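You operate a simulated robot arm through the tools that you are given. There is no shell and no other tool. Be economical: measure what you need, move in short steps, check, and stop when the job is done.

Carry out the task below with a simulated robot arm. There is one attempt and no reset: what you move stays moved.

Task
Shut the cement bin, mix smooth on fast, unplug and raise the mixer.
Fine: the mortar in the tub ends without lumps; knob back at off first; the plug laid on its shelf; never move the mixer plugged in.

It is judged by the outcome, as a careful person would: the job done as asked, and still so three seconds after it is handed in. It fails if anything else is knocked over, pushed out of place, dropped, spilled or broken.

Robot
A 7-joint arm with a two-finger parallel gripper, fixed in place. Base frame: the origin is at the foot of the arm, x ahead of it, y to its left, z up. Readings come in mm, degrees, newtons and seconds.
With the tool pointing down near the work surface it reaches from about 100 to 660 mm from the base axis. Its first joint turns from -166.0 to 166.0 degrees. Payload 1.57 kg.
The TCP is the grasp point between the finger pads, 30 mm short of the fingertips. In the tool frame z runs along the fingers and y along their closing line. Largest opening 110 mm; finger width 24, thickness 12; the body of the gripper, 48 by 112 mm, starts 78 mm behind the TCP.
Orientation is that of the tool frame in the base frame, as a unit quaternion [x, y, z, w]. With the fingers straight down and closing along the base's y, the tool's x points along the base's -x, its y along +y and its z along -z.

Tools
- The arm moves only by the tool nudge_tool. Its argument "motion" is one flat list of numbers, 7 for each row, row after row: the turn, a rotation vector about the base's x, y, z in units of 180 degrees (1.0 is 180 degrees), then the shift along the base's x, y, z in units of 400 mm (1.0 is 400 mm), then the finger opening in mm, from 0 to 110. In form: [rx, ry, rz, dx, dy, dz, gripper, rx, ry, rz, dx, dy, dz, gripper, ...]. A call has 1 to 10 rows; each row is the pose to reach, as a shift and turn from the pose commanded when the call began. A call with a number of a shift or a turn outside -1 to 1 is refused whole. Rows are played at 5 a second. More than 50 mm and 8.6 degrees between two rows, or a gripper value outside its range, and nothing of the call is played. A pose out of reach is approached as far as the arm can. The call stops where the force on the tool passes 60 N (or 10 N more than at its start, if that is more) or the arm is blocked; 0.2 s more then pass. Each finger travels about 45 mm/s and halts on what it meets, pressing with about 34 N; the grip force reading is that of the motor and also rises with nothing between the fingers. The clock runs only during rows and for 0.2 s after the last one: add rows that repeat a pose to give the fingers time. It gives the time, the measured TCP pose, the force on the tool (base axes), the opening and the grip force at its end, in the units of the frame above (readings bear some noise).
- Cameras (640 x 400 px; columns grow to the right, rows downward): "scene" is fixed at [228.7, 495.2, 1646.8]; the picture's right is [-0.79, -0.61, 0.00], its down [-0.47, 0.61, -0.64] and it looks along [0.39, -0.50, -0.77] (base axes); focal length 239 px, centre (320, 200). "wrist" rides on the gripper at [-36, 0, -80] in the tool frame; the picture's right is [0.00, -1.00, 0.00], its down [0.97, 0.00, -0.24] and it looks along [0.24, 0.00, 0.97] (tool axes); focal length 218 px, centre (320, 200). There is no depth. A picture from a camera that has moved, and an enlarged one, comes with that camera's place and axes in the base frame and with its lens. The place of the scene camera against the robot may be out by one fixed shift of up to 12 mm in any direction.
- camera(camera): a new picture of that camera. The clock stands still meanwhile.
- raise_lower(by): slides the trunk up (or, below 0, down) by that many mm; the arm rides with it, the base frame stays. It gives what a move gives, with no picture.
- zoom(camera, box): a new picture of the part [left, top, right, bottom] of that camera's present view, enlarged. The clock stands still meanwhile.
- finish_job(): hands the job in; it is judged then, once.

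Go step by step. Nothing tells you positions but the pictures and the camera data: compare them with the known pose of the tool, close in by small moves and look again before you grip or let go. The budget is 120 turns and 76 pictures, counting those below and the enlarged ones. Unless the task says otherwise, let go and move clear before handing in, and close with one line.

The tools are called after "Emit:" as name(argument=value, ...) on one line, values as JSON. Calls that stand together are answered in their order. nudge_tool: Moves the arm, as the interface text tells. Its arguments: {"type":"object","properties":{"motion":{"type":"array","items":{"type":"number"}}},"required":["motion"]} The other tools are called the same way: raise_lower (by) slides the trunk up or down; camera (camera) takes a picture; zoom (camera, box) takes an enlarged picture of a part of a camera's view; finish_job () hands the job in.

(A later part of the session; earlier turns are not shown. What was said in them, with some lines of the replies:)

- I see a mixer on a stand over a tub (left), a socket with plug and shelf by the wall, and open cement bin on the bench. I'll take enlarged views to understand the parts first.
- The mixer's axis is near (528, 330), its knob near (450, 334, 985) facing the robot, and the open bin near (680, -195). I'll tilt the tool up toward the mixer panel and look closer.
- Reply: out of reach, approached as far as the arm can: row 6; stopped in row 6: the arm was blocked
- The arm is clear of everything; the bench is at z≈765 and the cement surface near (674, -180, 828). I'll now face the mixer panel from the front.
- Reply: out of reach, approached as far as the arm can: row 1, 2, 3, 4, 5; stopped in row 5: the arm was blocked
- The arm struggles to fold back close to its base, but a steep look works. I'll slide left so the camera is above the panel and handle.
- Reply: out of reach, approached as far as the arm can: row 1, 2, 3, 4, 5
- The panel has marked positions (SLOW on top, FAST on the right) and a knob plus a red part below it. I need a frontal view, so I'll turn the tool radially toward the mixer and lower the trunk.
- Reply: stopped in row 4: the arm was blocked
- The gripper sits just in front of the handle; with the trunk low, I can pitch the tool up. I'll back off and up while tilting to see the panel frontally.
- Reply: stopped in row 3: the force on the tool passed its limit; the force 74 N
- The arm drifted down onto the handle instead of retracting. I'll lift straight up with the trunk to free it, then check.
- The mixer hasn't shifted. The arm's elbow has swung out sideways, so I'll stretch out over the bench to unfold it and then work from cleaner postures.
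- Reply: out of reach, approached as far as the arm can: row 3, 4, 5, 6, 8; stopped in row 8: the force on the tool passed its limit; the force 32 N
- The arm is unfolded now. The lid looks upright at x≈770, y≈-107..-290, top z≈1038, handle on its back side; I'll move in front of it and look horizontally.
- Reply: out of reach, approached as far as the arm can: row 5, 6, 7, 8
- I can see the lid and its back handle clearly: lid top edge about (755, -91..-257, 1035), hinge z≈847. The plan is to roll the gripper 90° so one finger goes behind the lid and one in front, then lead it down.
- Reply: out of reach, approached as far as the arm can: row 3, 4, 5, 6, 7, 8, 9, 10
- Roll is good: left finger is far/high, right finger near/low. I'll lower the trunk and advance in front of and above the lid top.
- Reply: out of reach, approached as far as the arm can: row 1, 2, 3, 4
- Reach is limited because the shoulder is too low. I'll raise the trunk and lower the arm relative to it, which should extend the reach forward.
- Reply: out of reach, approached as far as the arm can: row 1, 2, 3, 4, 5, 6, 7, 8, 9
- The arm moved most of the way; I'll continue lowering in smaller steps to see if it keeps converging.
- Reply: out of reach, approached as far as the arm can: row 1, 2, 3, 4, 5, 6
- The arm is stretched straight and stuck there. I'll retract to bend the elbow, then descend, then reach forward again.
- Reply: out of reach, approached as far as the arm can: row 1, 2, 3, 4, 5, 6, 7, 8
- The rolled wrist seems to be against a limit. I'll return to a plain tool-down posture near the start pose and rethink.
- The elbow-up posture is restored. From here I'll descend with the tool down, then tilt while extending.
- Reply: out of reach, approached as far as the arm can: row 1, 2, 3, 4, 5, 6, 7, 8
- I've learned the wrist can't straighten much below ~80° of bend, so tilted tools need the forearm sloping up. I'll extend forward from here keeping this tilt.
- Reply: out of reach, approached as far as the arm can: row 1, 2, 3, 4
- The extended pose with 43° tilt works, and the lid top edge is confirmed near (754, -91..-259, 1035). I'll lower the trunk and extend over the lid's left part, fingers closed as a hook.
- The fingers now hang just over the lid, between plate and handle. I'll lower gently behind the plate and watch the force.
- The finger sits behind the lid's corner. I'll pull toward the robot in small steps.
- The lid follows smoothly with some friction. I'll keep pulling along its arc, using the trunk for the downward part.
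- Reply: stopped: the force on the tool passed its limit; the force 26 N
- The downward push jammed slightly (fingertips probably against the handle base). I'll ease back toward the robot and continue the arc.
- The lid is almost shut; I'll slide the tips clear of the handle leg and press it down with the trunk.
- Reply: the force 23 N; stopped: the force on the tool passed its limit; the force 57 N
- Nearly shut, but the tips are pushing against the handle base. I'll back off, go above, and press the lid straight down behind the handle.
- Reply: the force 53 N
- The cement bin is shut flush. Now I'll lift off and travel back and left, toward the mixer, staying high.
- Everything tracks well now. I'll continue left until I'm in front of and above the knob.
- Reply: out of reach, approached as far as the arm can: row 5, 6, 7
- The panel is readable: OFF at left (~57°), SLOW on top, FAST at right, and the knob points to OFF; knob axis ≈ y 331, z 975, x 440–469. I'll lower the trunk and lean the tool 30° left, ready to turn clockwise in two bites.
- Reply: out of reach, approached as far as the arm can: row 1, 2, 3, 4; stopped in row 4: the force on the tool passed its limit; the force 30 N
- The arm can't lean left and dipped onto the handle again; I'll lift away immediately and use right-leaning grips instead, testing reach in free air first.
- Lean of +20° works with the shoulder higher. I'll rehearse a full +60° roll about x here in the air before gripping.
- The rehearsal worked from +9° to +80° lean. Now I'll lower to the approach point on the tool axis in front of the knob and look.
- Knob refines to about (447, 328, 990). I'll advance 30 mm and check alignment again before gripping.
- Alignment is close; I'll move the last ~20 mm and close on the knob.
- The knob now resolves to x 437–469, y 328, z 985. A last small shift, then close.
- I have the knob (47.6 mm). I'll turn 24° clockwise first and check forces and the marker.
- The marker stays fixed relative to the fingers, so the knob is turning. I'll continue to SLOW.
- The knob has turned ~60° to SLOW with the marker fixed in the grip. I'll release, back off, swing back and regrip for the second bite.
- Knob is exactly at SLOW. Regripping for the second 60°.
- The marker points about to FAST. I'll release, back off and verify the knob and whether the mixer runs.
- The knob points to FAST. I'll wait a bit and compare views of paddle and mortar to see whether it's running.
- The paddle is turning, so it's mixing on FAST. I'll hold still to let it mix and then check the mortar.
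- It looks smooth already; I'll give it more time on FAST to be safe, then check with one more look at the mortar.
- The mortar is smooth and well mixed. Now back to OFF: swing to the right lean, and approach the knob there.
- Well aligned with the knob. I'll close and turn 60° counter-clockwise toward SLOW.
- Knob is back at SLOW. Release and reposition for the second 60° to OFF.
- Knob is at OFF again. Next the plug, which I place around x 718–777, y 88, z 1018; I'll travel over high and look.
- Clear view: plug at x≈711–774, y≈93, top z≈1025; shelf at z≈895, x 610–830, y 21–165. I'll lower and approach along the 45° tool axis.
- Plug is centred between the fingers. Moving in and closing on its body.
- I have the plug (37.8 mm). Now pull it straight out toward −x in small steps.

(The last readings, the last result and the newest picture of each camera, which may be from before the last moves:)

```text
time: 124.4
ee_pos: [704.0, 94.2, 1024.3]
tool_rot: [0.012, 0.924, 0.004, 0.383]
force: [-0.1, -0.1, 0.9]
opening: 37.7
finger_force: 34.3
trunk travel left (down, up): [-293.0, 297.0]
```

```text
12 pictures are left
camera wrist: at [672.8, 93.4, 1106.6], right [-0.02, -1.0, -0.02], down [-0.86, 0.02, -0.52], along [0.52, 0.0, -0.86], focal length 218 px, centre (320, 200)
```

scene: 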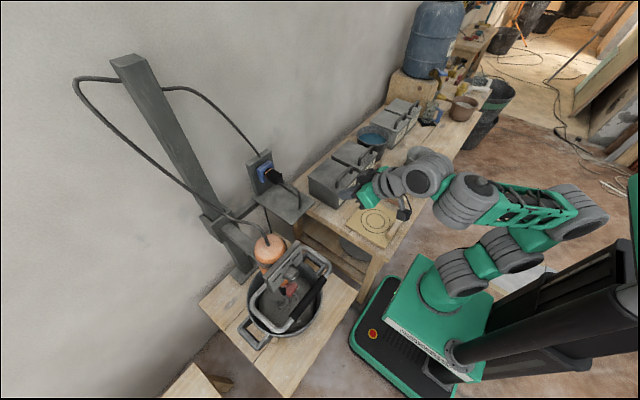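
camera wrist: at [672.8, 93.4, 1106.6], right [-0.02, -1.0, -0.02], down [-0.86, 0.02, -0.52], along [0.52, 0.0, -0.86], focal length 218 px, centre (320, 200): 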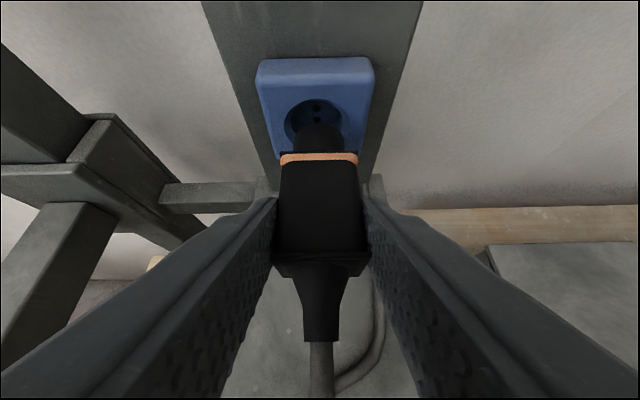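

The plug is out. I'll clear it a bit more, shift slightly left of the cable, and lower it over the shelf.

Emit:
nudge_tool(motion=[0, 0, 0, -0.03, 0, 0, 10, 0, 0, 0, -0.06, 0.015, 0, 10, 0, 0, 0, -0.07, 0.035, 0, 10, 0, 0, 0, -0.07, 0.035, 0, 10])

Emit:
raise_lower(by=-75)

Emit:
zoom(camera="scene", box=[220, 130, 340, 230])

```text
time: 125.4
ee_pos: [678.3, 109.2, 1025.5]
tool_rot: [0.011, 0.924, 0.005, 0.383]
force: [0.5, -0.2, -0.3]
opening: 37.3
finger_force: 33.8
trunk travel left (down, up): [-293.0, 297.0]
```

```text
time: 126.5
ee_pos: [676.5, 109.4, 949.6]
tool_rot: [0.012, 0.924, 0.003, 0.383]
force: [-0.6, 0.5, 0.4]
opening: 37.3
finger_force: 34.3
trunk travel left (down, up): [-218.0, 372.0]
```

```text
4.00 times, centred on (280, 180) of scene
camera zoom: at [228.7, 495.2, 1646.8], right [-0.79, -0.61, 0.0], down [-0.47, 0.61, -0.64], along [0.39, -0.5, -0.77], focal length 957 px, centre (480, 280)
```

zoom: 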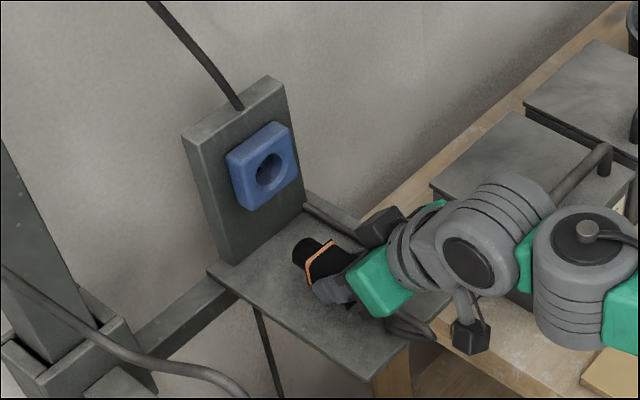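

The plug hangs just above the shelf; I'll lower in small steps until it touches.

Emit:
nudge_tool(motion=[0, 0, 0, 0, 0, -0.01, 10, 0, 0, 0, 0, 0, -0.02, 10, 0, 0, 0, 0, 0, -0.03, 10, 0, 0, 0, 0, 0, -0.04, 10])

```text
time: 127.5
ee_pos: [677.3, 108.8, 934.3]
tool_rot: [0.011, 0.924, 0.005, 0.383]
force: [0.1, 0.6, -0.4]
opening: 37.8
finger_force: 34.3
trunk travel left (down, up): [-218.0, 372.0]
```

Emit:
nudge_tool(motion=[0, 0, 0, 0, 0, -0.0075, 10, 0, 0, 0, 0, 0, -0.015, 10, 0, 0, 0, 0, 0, -0.0225, 10])

Emit:
zoom(camera="scene", box=[260, 170, 320, 220])

```text
time: 128.3
ee_pos: [676.7, 108.0, 932.6]
tool_rot: [0.012, 0.921, 0.005, 0.388]
force: [3.5, -0.2, 20.9]
opening: 37.5
finger_force: 33.8
trunk travel left (down, up): [-218.0, 372.0]
```

```text
8.00 times, centred on (290, 195) of scene
camera zoom: at [228.7, 495.2, 1646.8], right [-0.79, -0.61, 0.0], down [-0.47, 0.61, -0.64], along [0.39, -0.5, -0.77], focal length 1914 px, centre (560, 240)
```

zoom: 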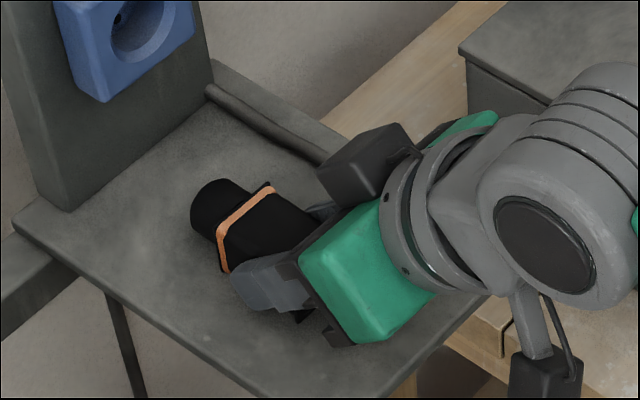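

It's touching down (21 N). I'll relax the push, release, and back out along the tool axis.

Emit:
nudge_tool(motion=[0, 0, 0, 0, 0, 0.015, 10, 0, 0, 0, 0, 0, 0.015, 50, 0, 0, 0, 0, 0, 0.015, 60, 0, 0, 0, 0, 0, 0.015, 65, 0, 0, 0, -0.05, 0, 0.07, 65, 0, 0, 0, -0.1, 0, 0.13, 65, 0, 0, 0, -0.17, 0, 0.2, 65])

Emit:
camera(camera="wrist")

```text
time: 129.9
ee_pos: [611.4, 108.8, 1002.2]
tool_rot: [0.011, 0.924, 0.004, 0.382]
force: [0.2, -0.5, -1.1]
opening: 64.8
finger_force: 0.1
trunk travel left (down, up): [-218.0, 372.0]
```

```text
9 pictures are left
camera wrist: at [579.1, 108.5, 1084.1], right [-0.02, -1.0, -0.02], down [-0.86, 0.02, -0.52], along [0.52, 0.0, -0.86], focal length 218 px, centre (320, 200)
```

wrist: 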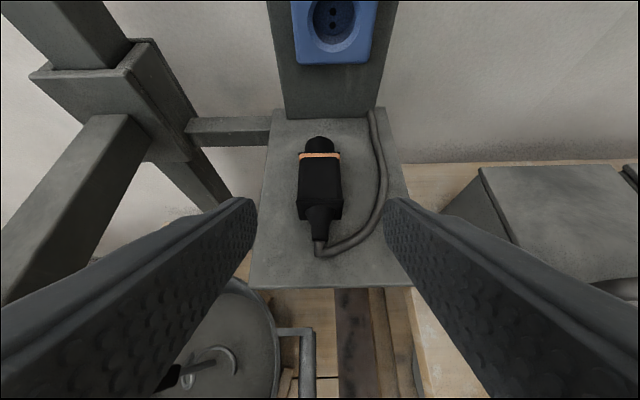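

The plug lies safely on the shelf, unplugged. Next, raising the mixer by its handle bar (≈ x 391, y 253–395, z 925): I'll move back, reduce the tilt to 30°, and roll the gripper 90° to straddle the bar.

Emit:
raise_lower(by=130)

Emit:
nudge_tool(motion=[0, 0, 0, -0.11, 0, 0, 65, 0, 0, 0, -0.22, 0.01, 0, 65, 0, 0, 0, -0.33, 0.03, 0, 65, 0, 0.04, 0, -0.43, 0.07, 0, 60, 0, 0.083, 0, -0.52, 0.13, 0, 60, 0, 0.083, 0, -0.58, 0.22, 0, 60, 0, 0.083, 0, -0.62, 0.32, 0, 60, 0, 0.083, 0, -0.66, 0.42, 0, 60, 0, 0.083, 0, -0.68, 0.5, 0, 60, 0, 0.083, 0, -0.68, 0.54, 0, 60])

```text
time: 131.5
ee_pos: [611.4, 109.1, 1132.2]
tool_rot: [0.011, 0.924, 0.004, 0.382]
force: [-0.2, 0.2, 0.3]
opening: 65.1
finger_force: 0.0
trunk travel left (down, up): [-348.0, 242.0]
```

```text
time: 133.7
ee_pos: [338.3, 321.2, 1100.0]
tool_rot: [0.012, 0.966, 0.002, 0.259]
force: [0.0, 0.2, -0.8]
opening: 59.8
finger_force: 0.1
out of reach, approached as far as the arm can: row 8, 9, 10
trunk travel left (down, up): [-348.0, 242.0]
```

Good. For safety I'll lift 120 mm before trying the roll, since the arm tends to sag when hitting limits.

Emit:
raise_lower(by=120)

Emit:
nudge_tool(motion=[0.0233, 0, -0.0404, 0, 0, 0, 60, 0.0467, 0, -0.0808, 0, 0, 0, 60, 0.07, 0, -0.1213, 0, 0, 0, 60, 0.0933, 0, -0.1617, 0, 0, 0, 60, 0.1167, 0, -0.2021, 0, 0, 0, 60, 0.14, 0, -0.2425, 0, 0, 0, 60, 0.1633, 0, -0.283, 0, 0, 0, 60, 0.1867, 0, -0.3234, 0, 0, 0, 60, 0.21, 0, -0.3638, 0, 0, 0, 60, 0.2333, 0, -0.4042, 0, 0, 0, 60])

```text
time: 135.2
ee_pos: [338.0, 320.5, 1220.9]
tool_rot: [0.013, 0.966, 0.002, 0.26]
force: [-0.6, 0.6, 0.8]
opening: 59.8
finger_force: 0.1
trunk travel left (down, up): [-468.0, 122.0]
```

```text
time: 137.4
ee_pos: [337.5, 320.3, 1221.1]
tool_rot: [0.657, 0.709, 0.175, 0.19]
force: [-0.1, 0.3, -0.3]
opening: 60.2
finger_force: 0.1
trunk travel left (down, up): [-468.0, 122.0]
```

The roll worked with position held. Completing it and lowering to the approach point in front of the bar, then a look.

Emit:
nudge_tool(motion=[0.0167, 0, -0.0289, 0, 0.008, 0, 60, 0.0167, 0, -0.0289, 0, 0.008, 0, 60])

Emit:
raise_lower(by=-195)

Emit:
camera(camera="wrist")

```text
time: 138.0
ee_pos: [338.9, 324.8, 1221.3]
tool_rot: [0.691, 0.675, 0.185, 0.18]
force: [0.5, -0.9, 0.4]
opening: 59.8
finger_force: 0.1
trunk travel left (down, up): [-468.0, 122.0]
```

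```text
time: 140.2
ee_pos: [338.5, 323.9, 1026.6]
tool_rot: [0.692, 0.674, 0.185, 0.181]
force: [-0.7, -0.4, 0.0]
opening: 60.0
finger_force: 0.1
trunk travel left (down, up): [-273.0, 317.0]
```

```text
8 pictures are left
camera wrist: at [297.1, 288.5, 1094.7], right [-0.87, 0.03, -0.5], down [-0.1, 0.97, 0.22], along [0.49, 0.24, -0.84], focal length 218 px, centre (320, 200)
```

wrist: 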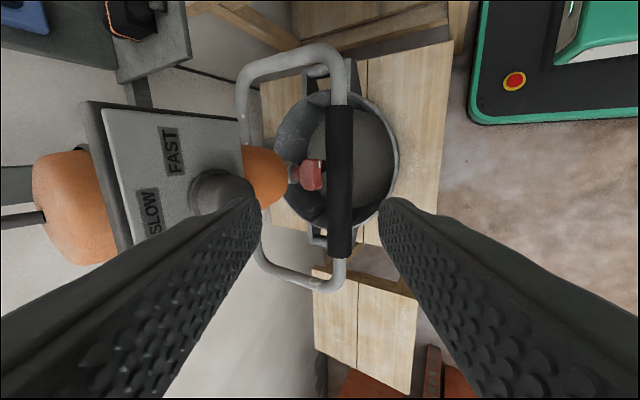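

Bar refines to x≈395, y≈327, z≈880 (length ~165). I'll descend and then slide in along the tool axis with the bar between the fingers.

Emit:
raise_lower(by=-60)

Emit:
nudge_tool(motion=[0, 0, 0, 0.016, 0.008, 0, 60, 0, 0, 0, 0.035, 0.008, -0.033, 60, 0, 0, 0, 0.055, 0.008, -0.07, 60, 0, 0, 0, 0.078, 0.008, -0.109, 60, 0, 0, 0, 0.078, 0.008, -0.109, 60])

Emit:
camera(camera="wrist")

```text
time: 141.2
ee_pos: [337.7, 323.7, 966.4]
tool_rot: [0.692, 0.674, 0.184, 0.18]
force: [-0.3, 0.0, 0.6]
opening: 59.9
finger_force: 0.0
trunk travel left (down, up): [-213.0, 377.0]
```

```text
time: 142.4
ee_pos: [371.6, 327.7, 923.0]
tool_rot: [0.692, 0.675, 0.185, 0.18]
force: [1.3, -0.4, 0.2]
opening: 59.9
finger_force: 0.0
trunk travel left (down, up): [-213.0, 377.0]
```

```text
7 pictures are left
camera wrist: at [329.4, 292.0, 991.7], right [-0.87, 0.02, -0.5], down [-0.1, 0.97, 0.22], along [0.49, 0.24, -0.84], focal length 218 px, centre (320, 200)
```

wrist: 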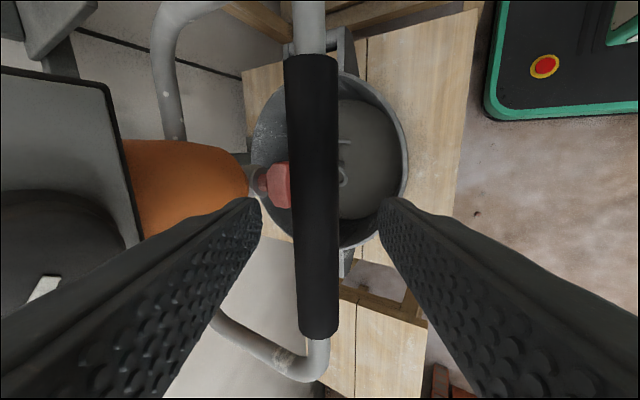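

The bar is centred between the fingers with ~42 mm to go. Sliding in and closing.

Emit:
nudge_tool(motion=[0, 0, 0, 0.02, 0, -0.029, 60, 0, 0, 0, 0.04, 0, -0.058, 60, 0, 0, 0, 0.06, 0, -0.0875, 60, 0, 0, 0, 0.06, 0, -0.0875, 40, 0, 0, 0, 0.06, 0, -0.0875, 20, 0, 0, 0, 0.06, 0, -0.0875, 10, 0, 0, 0, 0.06, 0, -0.0875, 10])

```text
time: 144.0
ee_pos: [395.4, 328.1, 887.8]
tool_rot: [0.691, 0.675, 0.185, 0.18]
force: [3.1, 0.1, -0.5]
opening: 38.6
finger_force: 37.8
trunk travel left (down, up): [-213.0, 377.0]
```

Emit:
camera(camera="wrist")

```text
6 pictures are left
camera wrist: at [353.3, 292.1, 956.3], right [-0.87, 0.02, -0.5], down [-0.1, 0.97, 0.22], along [0.49, 0.24, -0.84], focal length 218 px, centre (320, 200)
```

wrist: 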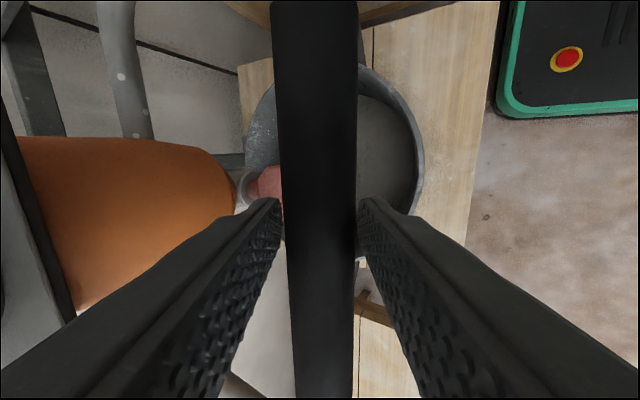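

The grip is firmly between the pads. Now a gentle trunk lift to see if the mixer slides up.

Emit:
raise_lower(by=40)

```text
time: 144.8
ee_pos: [395.0, 328.5, 929.4]
tool_rot: [0.692, 0.674, 0.186, 0.18]
force: [2.3, -3.1, 3.1]
opening: 38.2
finger_force: 43.9
trunk travel left (down, up): [-253.0, 337.0]
```

Emit:
raise_lower(by=120)

Emit:
camera(camera="scene")

```text
time: 146.3
ee_pos: [394.5, 328.4, 1048.8]
tool_rot: [0.691, 0.675, 0.186, 0.181]
force: [1.0, -3.8, 0.8]
opening: 38.3
finger_force: 44.5
trunk travel left (down, up): [-373.0, 217.0]
```

```text
5 pictures are left
```

scene: 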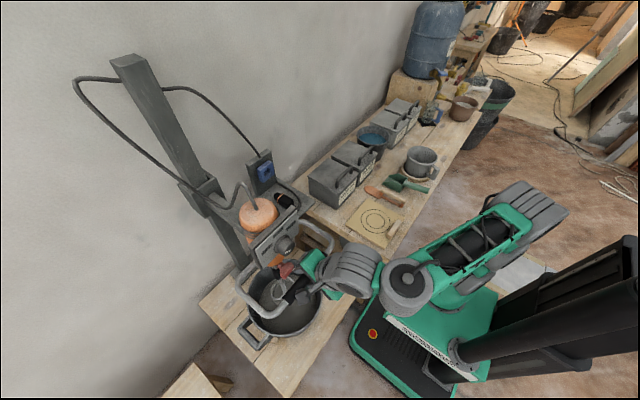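

The mixer slides up easily (160 mm so far). I'll continue until the paddle is well clear of the tub.

Emit:
raise_lower(by=100)

Emit:
zoom(camera="scene", box=[180, 130, 400, 350])

```text
time: 147.6
ee_pos: [395.2, 327.5, 1148.8]
tool_rot: [0.691, 0.674, 0.186, 0.18]
force: [1.5, -2.4, 1.9]
opening: 38.6
finger_force: 44.1
trunk travel left (down, up): [-473.0, 117.0]
```

```text
1.82 times, centred on (290, 240) of scene
camera zoom: at [228.7, 495.2, 1646.8], right [-0.79, -0.61, 0.0], down [-0.47, 0.61, -0.64], along [0.39, -0.5, -0.77], focal length 435 px, centre (374, 127)
```

zoom: 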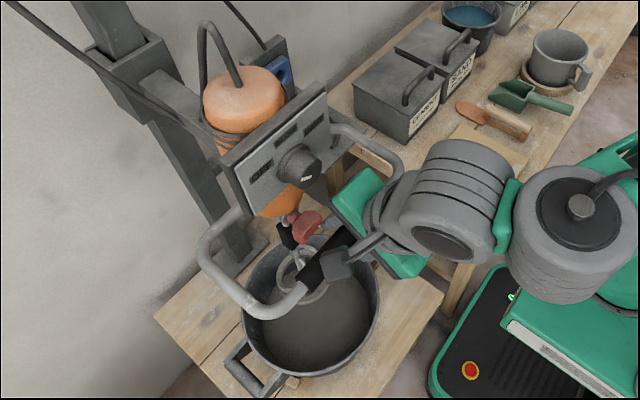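

Looks nearly clear; I'll raise somewhat further while watching the force.

Emit:
raise_lower(by=60)

Emit:
raise_lower(by=40)

Emit:
zoom(camera="scene", box=[200, 110, 380, 330])

```text
time: 148.6
ee_pos: [394.9, 327.5, 1209.5]
tool_rot: [0.691, 0.675, 0.185, 0.18]
force: [0.7, -2.5, 2.1]
opening: 38.0
finger_force: 43.8
trunk travel left (down, up): [-533.0, 57.0]
```

```text
time: 149.4
ee_pos: [389.4, 329.5, 1246.8]
tool_rot: [0.691, 0.676, 0.181, 0.179]
force: [-33.7, 2.9, -27.6]
opening: 48.3
finger_force: 21.9
trunk travel left (down, up): [-573.0, 17.0]
```

```text
1.82 times, centred on (290, 220) of scene
camera zoom: at [228.7, 495.2, 1646.8], right [-0.79, -0.61, 0.0], down [-0.47, 0.61, -0.64], along [0.39, -0.5, -0.77], focal length 435 px, centre (374, 164)
```

zoom: 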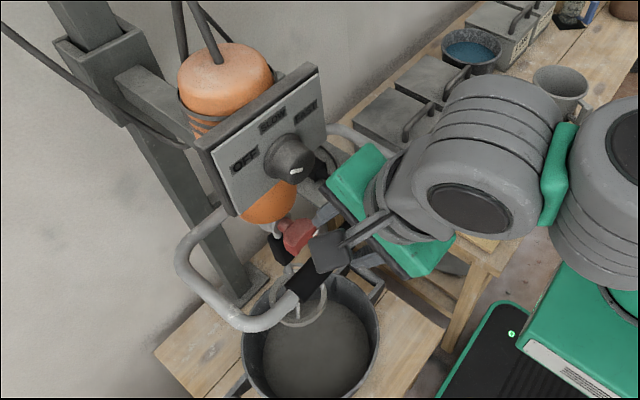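

It reached its upper stop (downward force, grip slipping slightly). I'll relieve the strain, then open and check it stays up.

Emit:
raise_lower(by=-12)

Emit:
nudge_tool(motion=[0, 0, 0, 0, 0, 0, 52, 0, 0, 0, 0, 0, 0, 60, 0, 0, 0, 0, 0, 0, 66, 0, 0, 0, 0, 0, 0, 66])

Emit:
camera(camera="wrist")

```text
time: 150.1
ee_pos: [388.7, 328.0, 1237.2]
tool_rot: [0.692, 0.675, 0.185, 0.18]
force: [-36.1, 2.8, -4.8]
opening: 40.3
finger_force: 16.2
trunk travel left (down, up): [-561.0, 29.0]
```

```text
time: 151.1
ee_pos: [394.2, 327.2, 1235.5]
tool_rot: [0.692, 0.674, 0.185, 0.181]
force: [0.2, 0.2, 0.3]
opening: 66.0
finger_force: 0.1
trunk travel left (down, up): [-561.0, 29.0]
```

```text
2 pictures are left
camera wrist: at [353.1, 292.1, 1304.5], right [-0.87, 0.03, -0.5], down [-0.1, 0.97, 0.22], along [0.49, 0.24, -0.84], focal length 218 px, centre (320, 200)
```

wrist: 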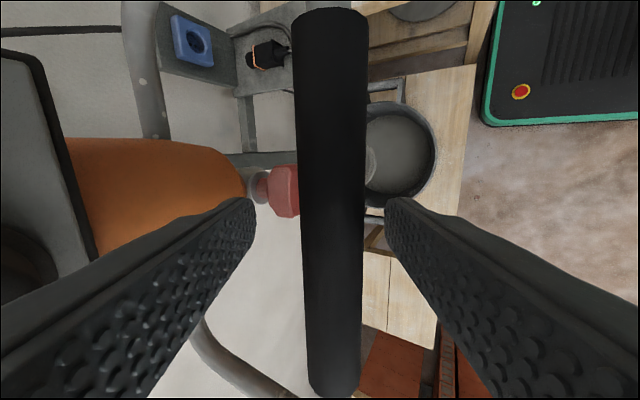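

The mixer stays up by itself and the plug is still on its shelf. I'll back out along the tool axis and move clear to the right.

Emit:
nudge_tool(motion=[0, 0, 0, -0.025, 0, 0.0435, 66, 0, 0, 0, -0.05, 0, 0.087, 66, 0, 0, 0, -0.075, 0, 0.13, 66, 0, 0, 0, -0.1, 0, 0.174, 66, 0, 0, 0, -0.1, 0, 0.174, 66])

Emit:
raise_lower(by=25)

```text
time: 152.2
ee_pos: [353.1, 328.2, 1306.0]
tool_rot: [0.691, 0.675, 0.185, 0.18]
force: [-0.4, 0.1, -0.6]
opening: 66.0
finger_force: 0.1
trunk travel left (down, up): [-561.0, 29.0]
```

```text
time: 153.0
ee_pos: [353.0, 328.3, 1330.5]
tool_rot: [0.692, 0.674, 0.185, 0.18]
force: [0.7, 0.2, 0.6]
opening: 65.8
finger_force: 0.0
trunk travel left (down, up): [-586.0, 4.0]
```

Emit:
nudge_tool(motion=[0, 0, 0, -0.03, -0.02, 0, 66, 0, 0, 0, -0.06, -0.1, 0, 66, 0, 0, 0, -0.06, -0.2, 0, 66, 0, 0, 0, -0.06, -0.3, 0, 66, 0, 0, 0, -0.04, -0.4, 0, 66, 0, 0, 0, -0.02, -0.5, 0, 66, 0, 0, 0, 0, -0.6, 0, 66, 0, 0, 0, 0, -0.6, 0, 66])

Emit:
camera(camera="scene")

```text
time: 154.8
ee_pos: [354.1, 83.7, 1331.7]
tool_rot: [0.691, 0.675, 0.185, 0.18]
force: [0.1, -0.2, 0.2]
opening: 66.0
finger_force: 0.0
trunk travel left (down, up): [-586.0, 4.0]
```

```text
1 pictures are left
```

scene: 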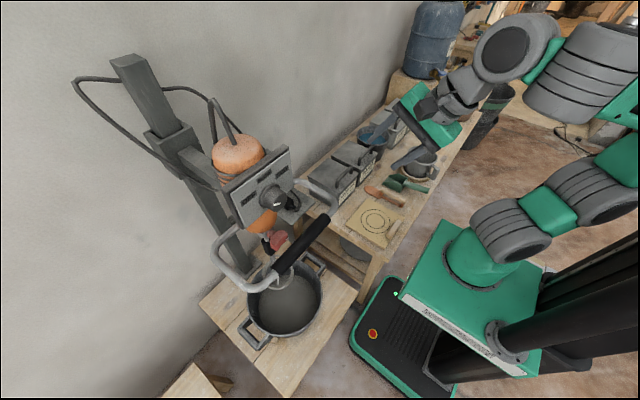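

The mixer is staying up on its own, the mortar looks smooth, the bin is shut, the plug is on its shelf and the arm is clear, so I'm handing in.

Emit:
finish_job()

```text
The job is handed in.
```

The cement bin is shut, the mortar was mixed smooth on FAST, and the knob was returned to OFF. The mixer was then unplugged with its plug laid on the shelf, and raised to its upper stop. Before it was unplugged, my gripper bumped the handle twice; I saw no movement of the mixer afterwards.
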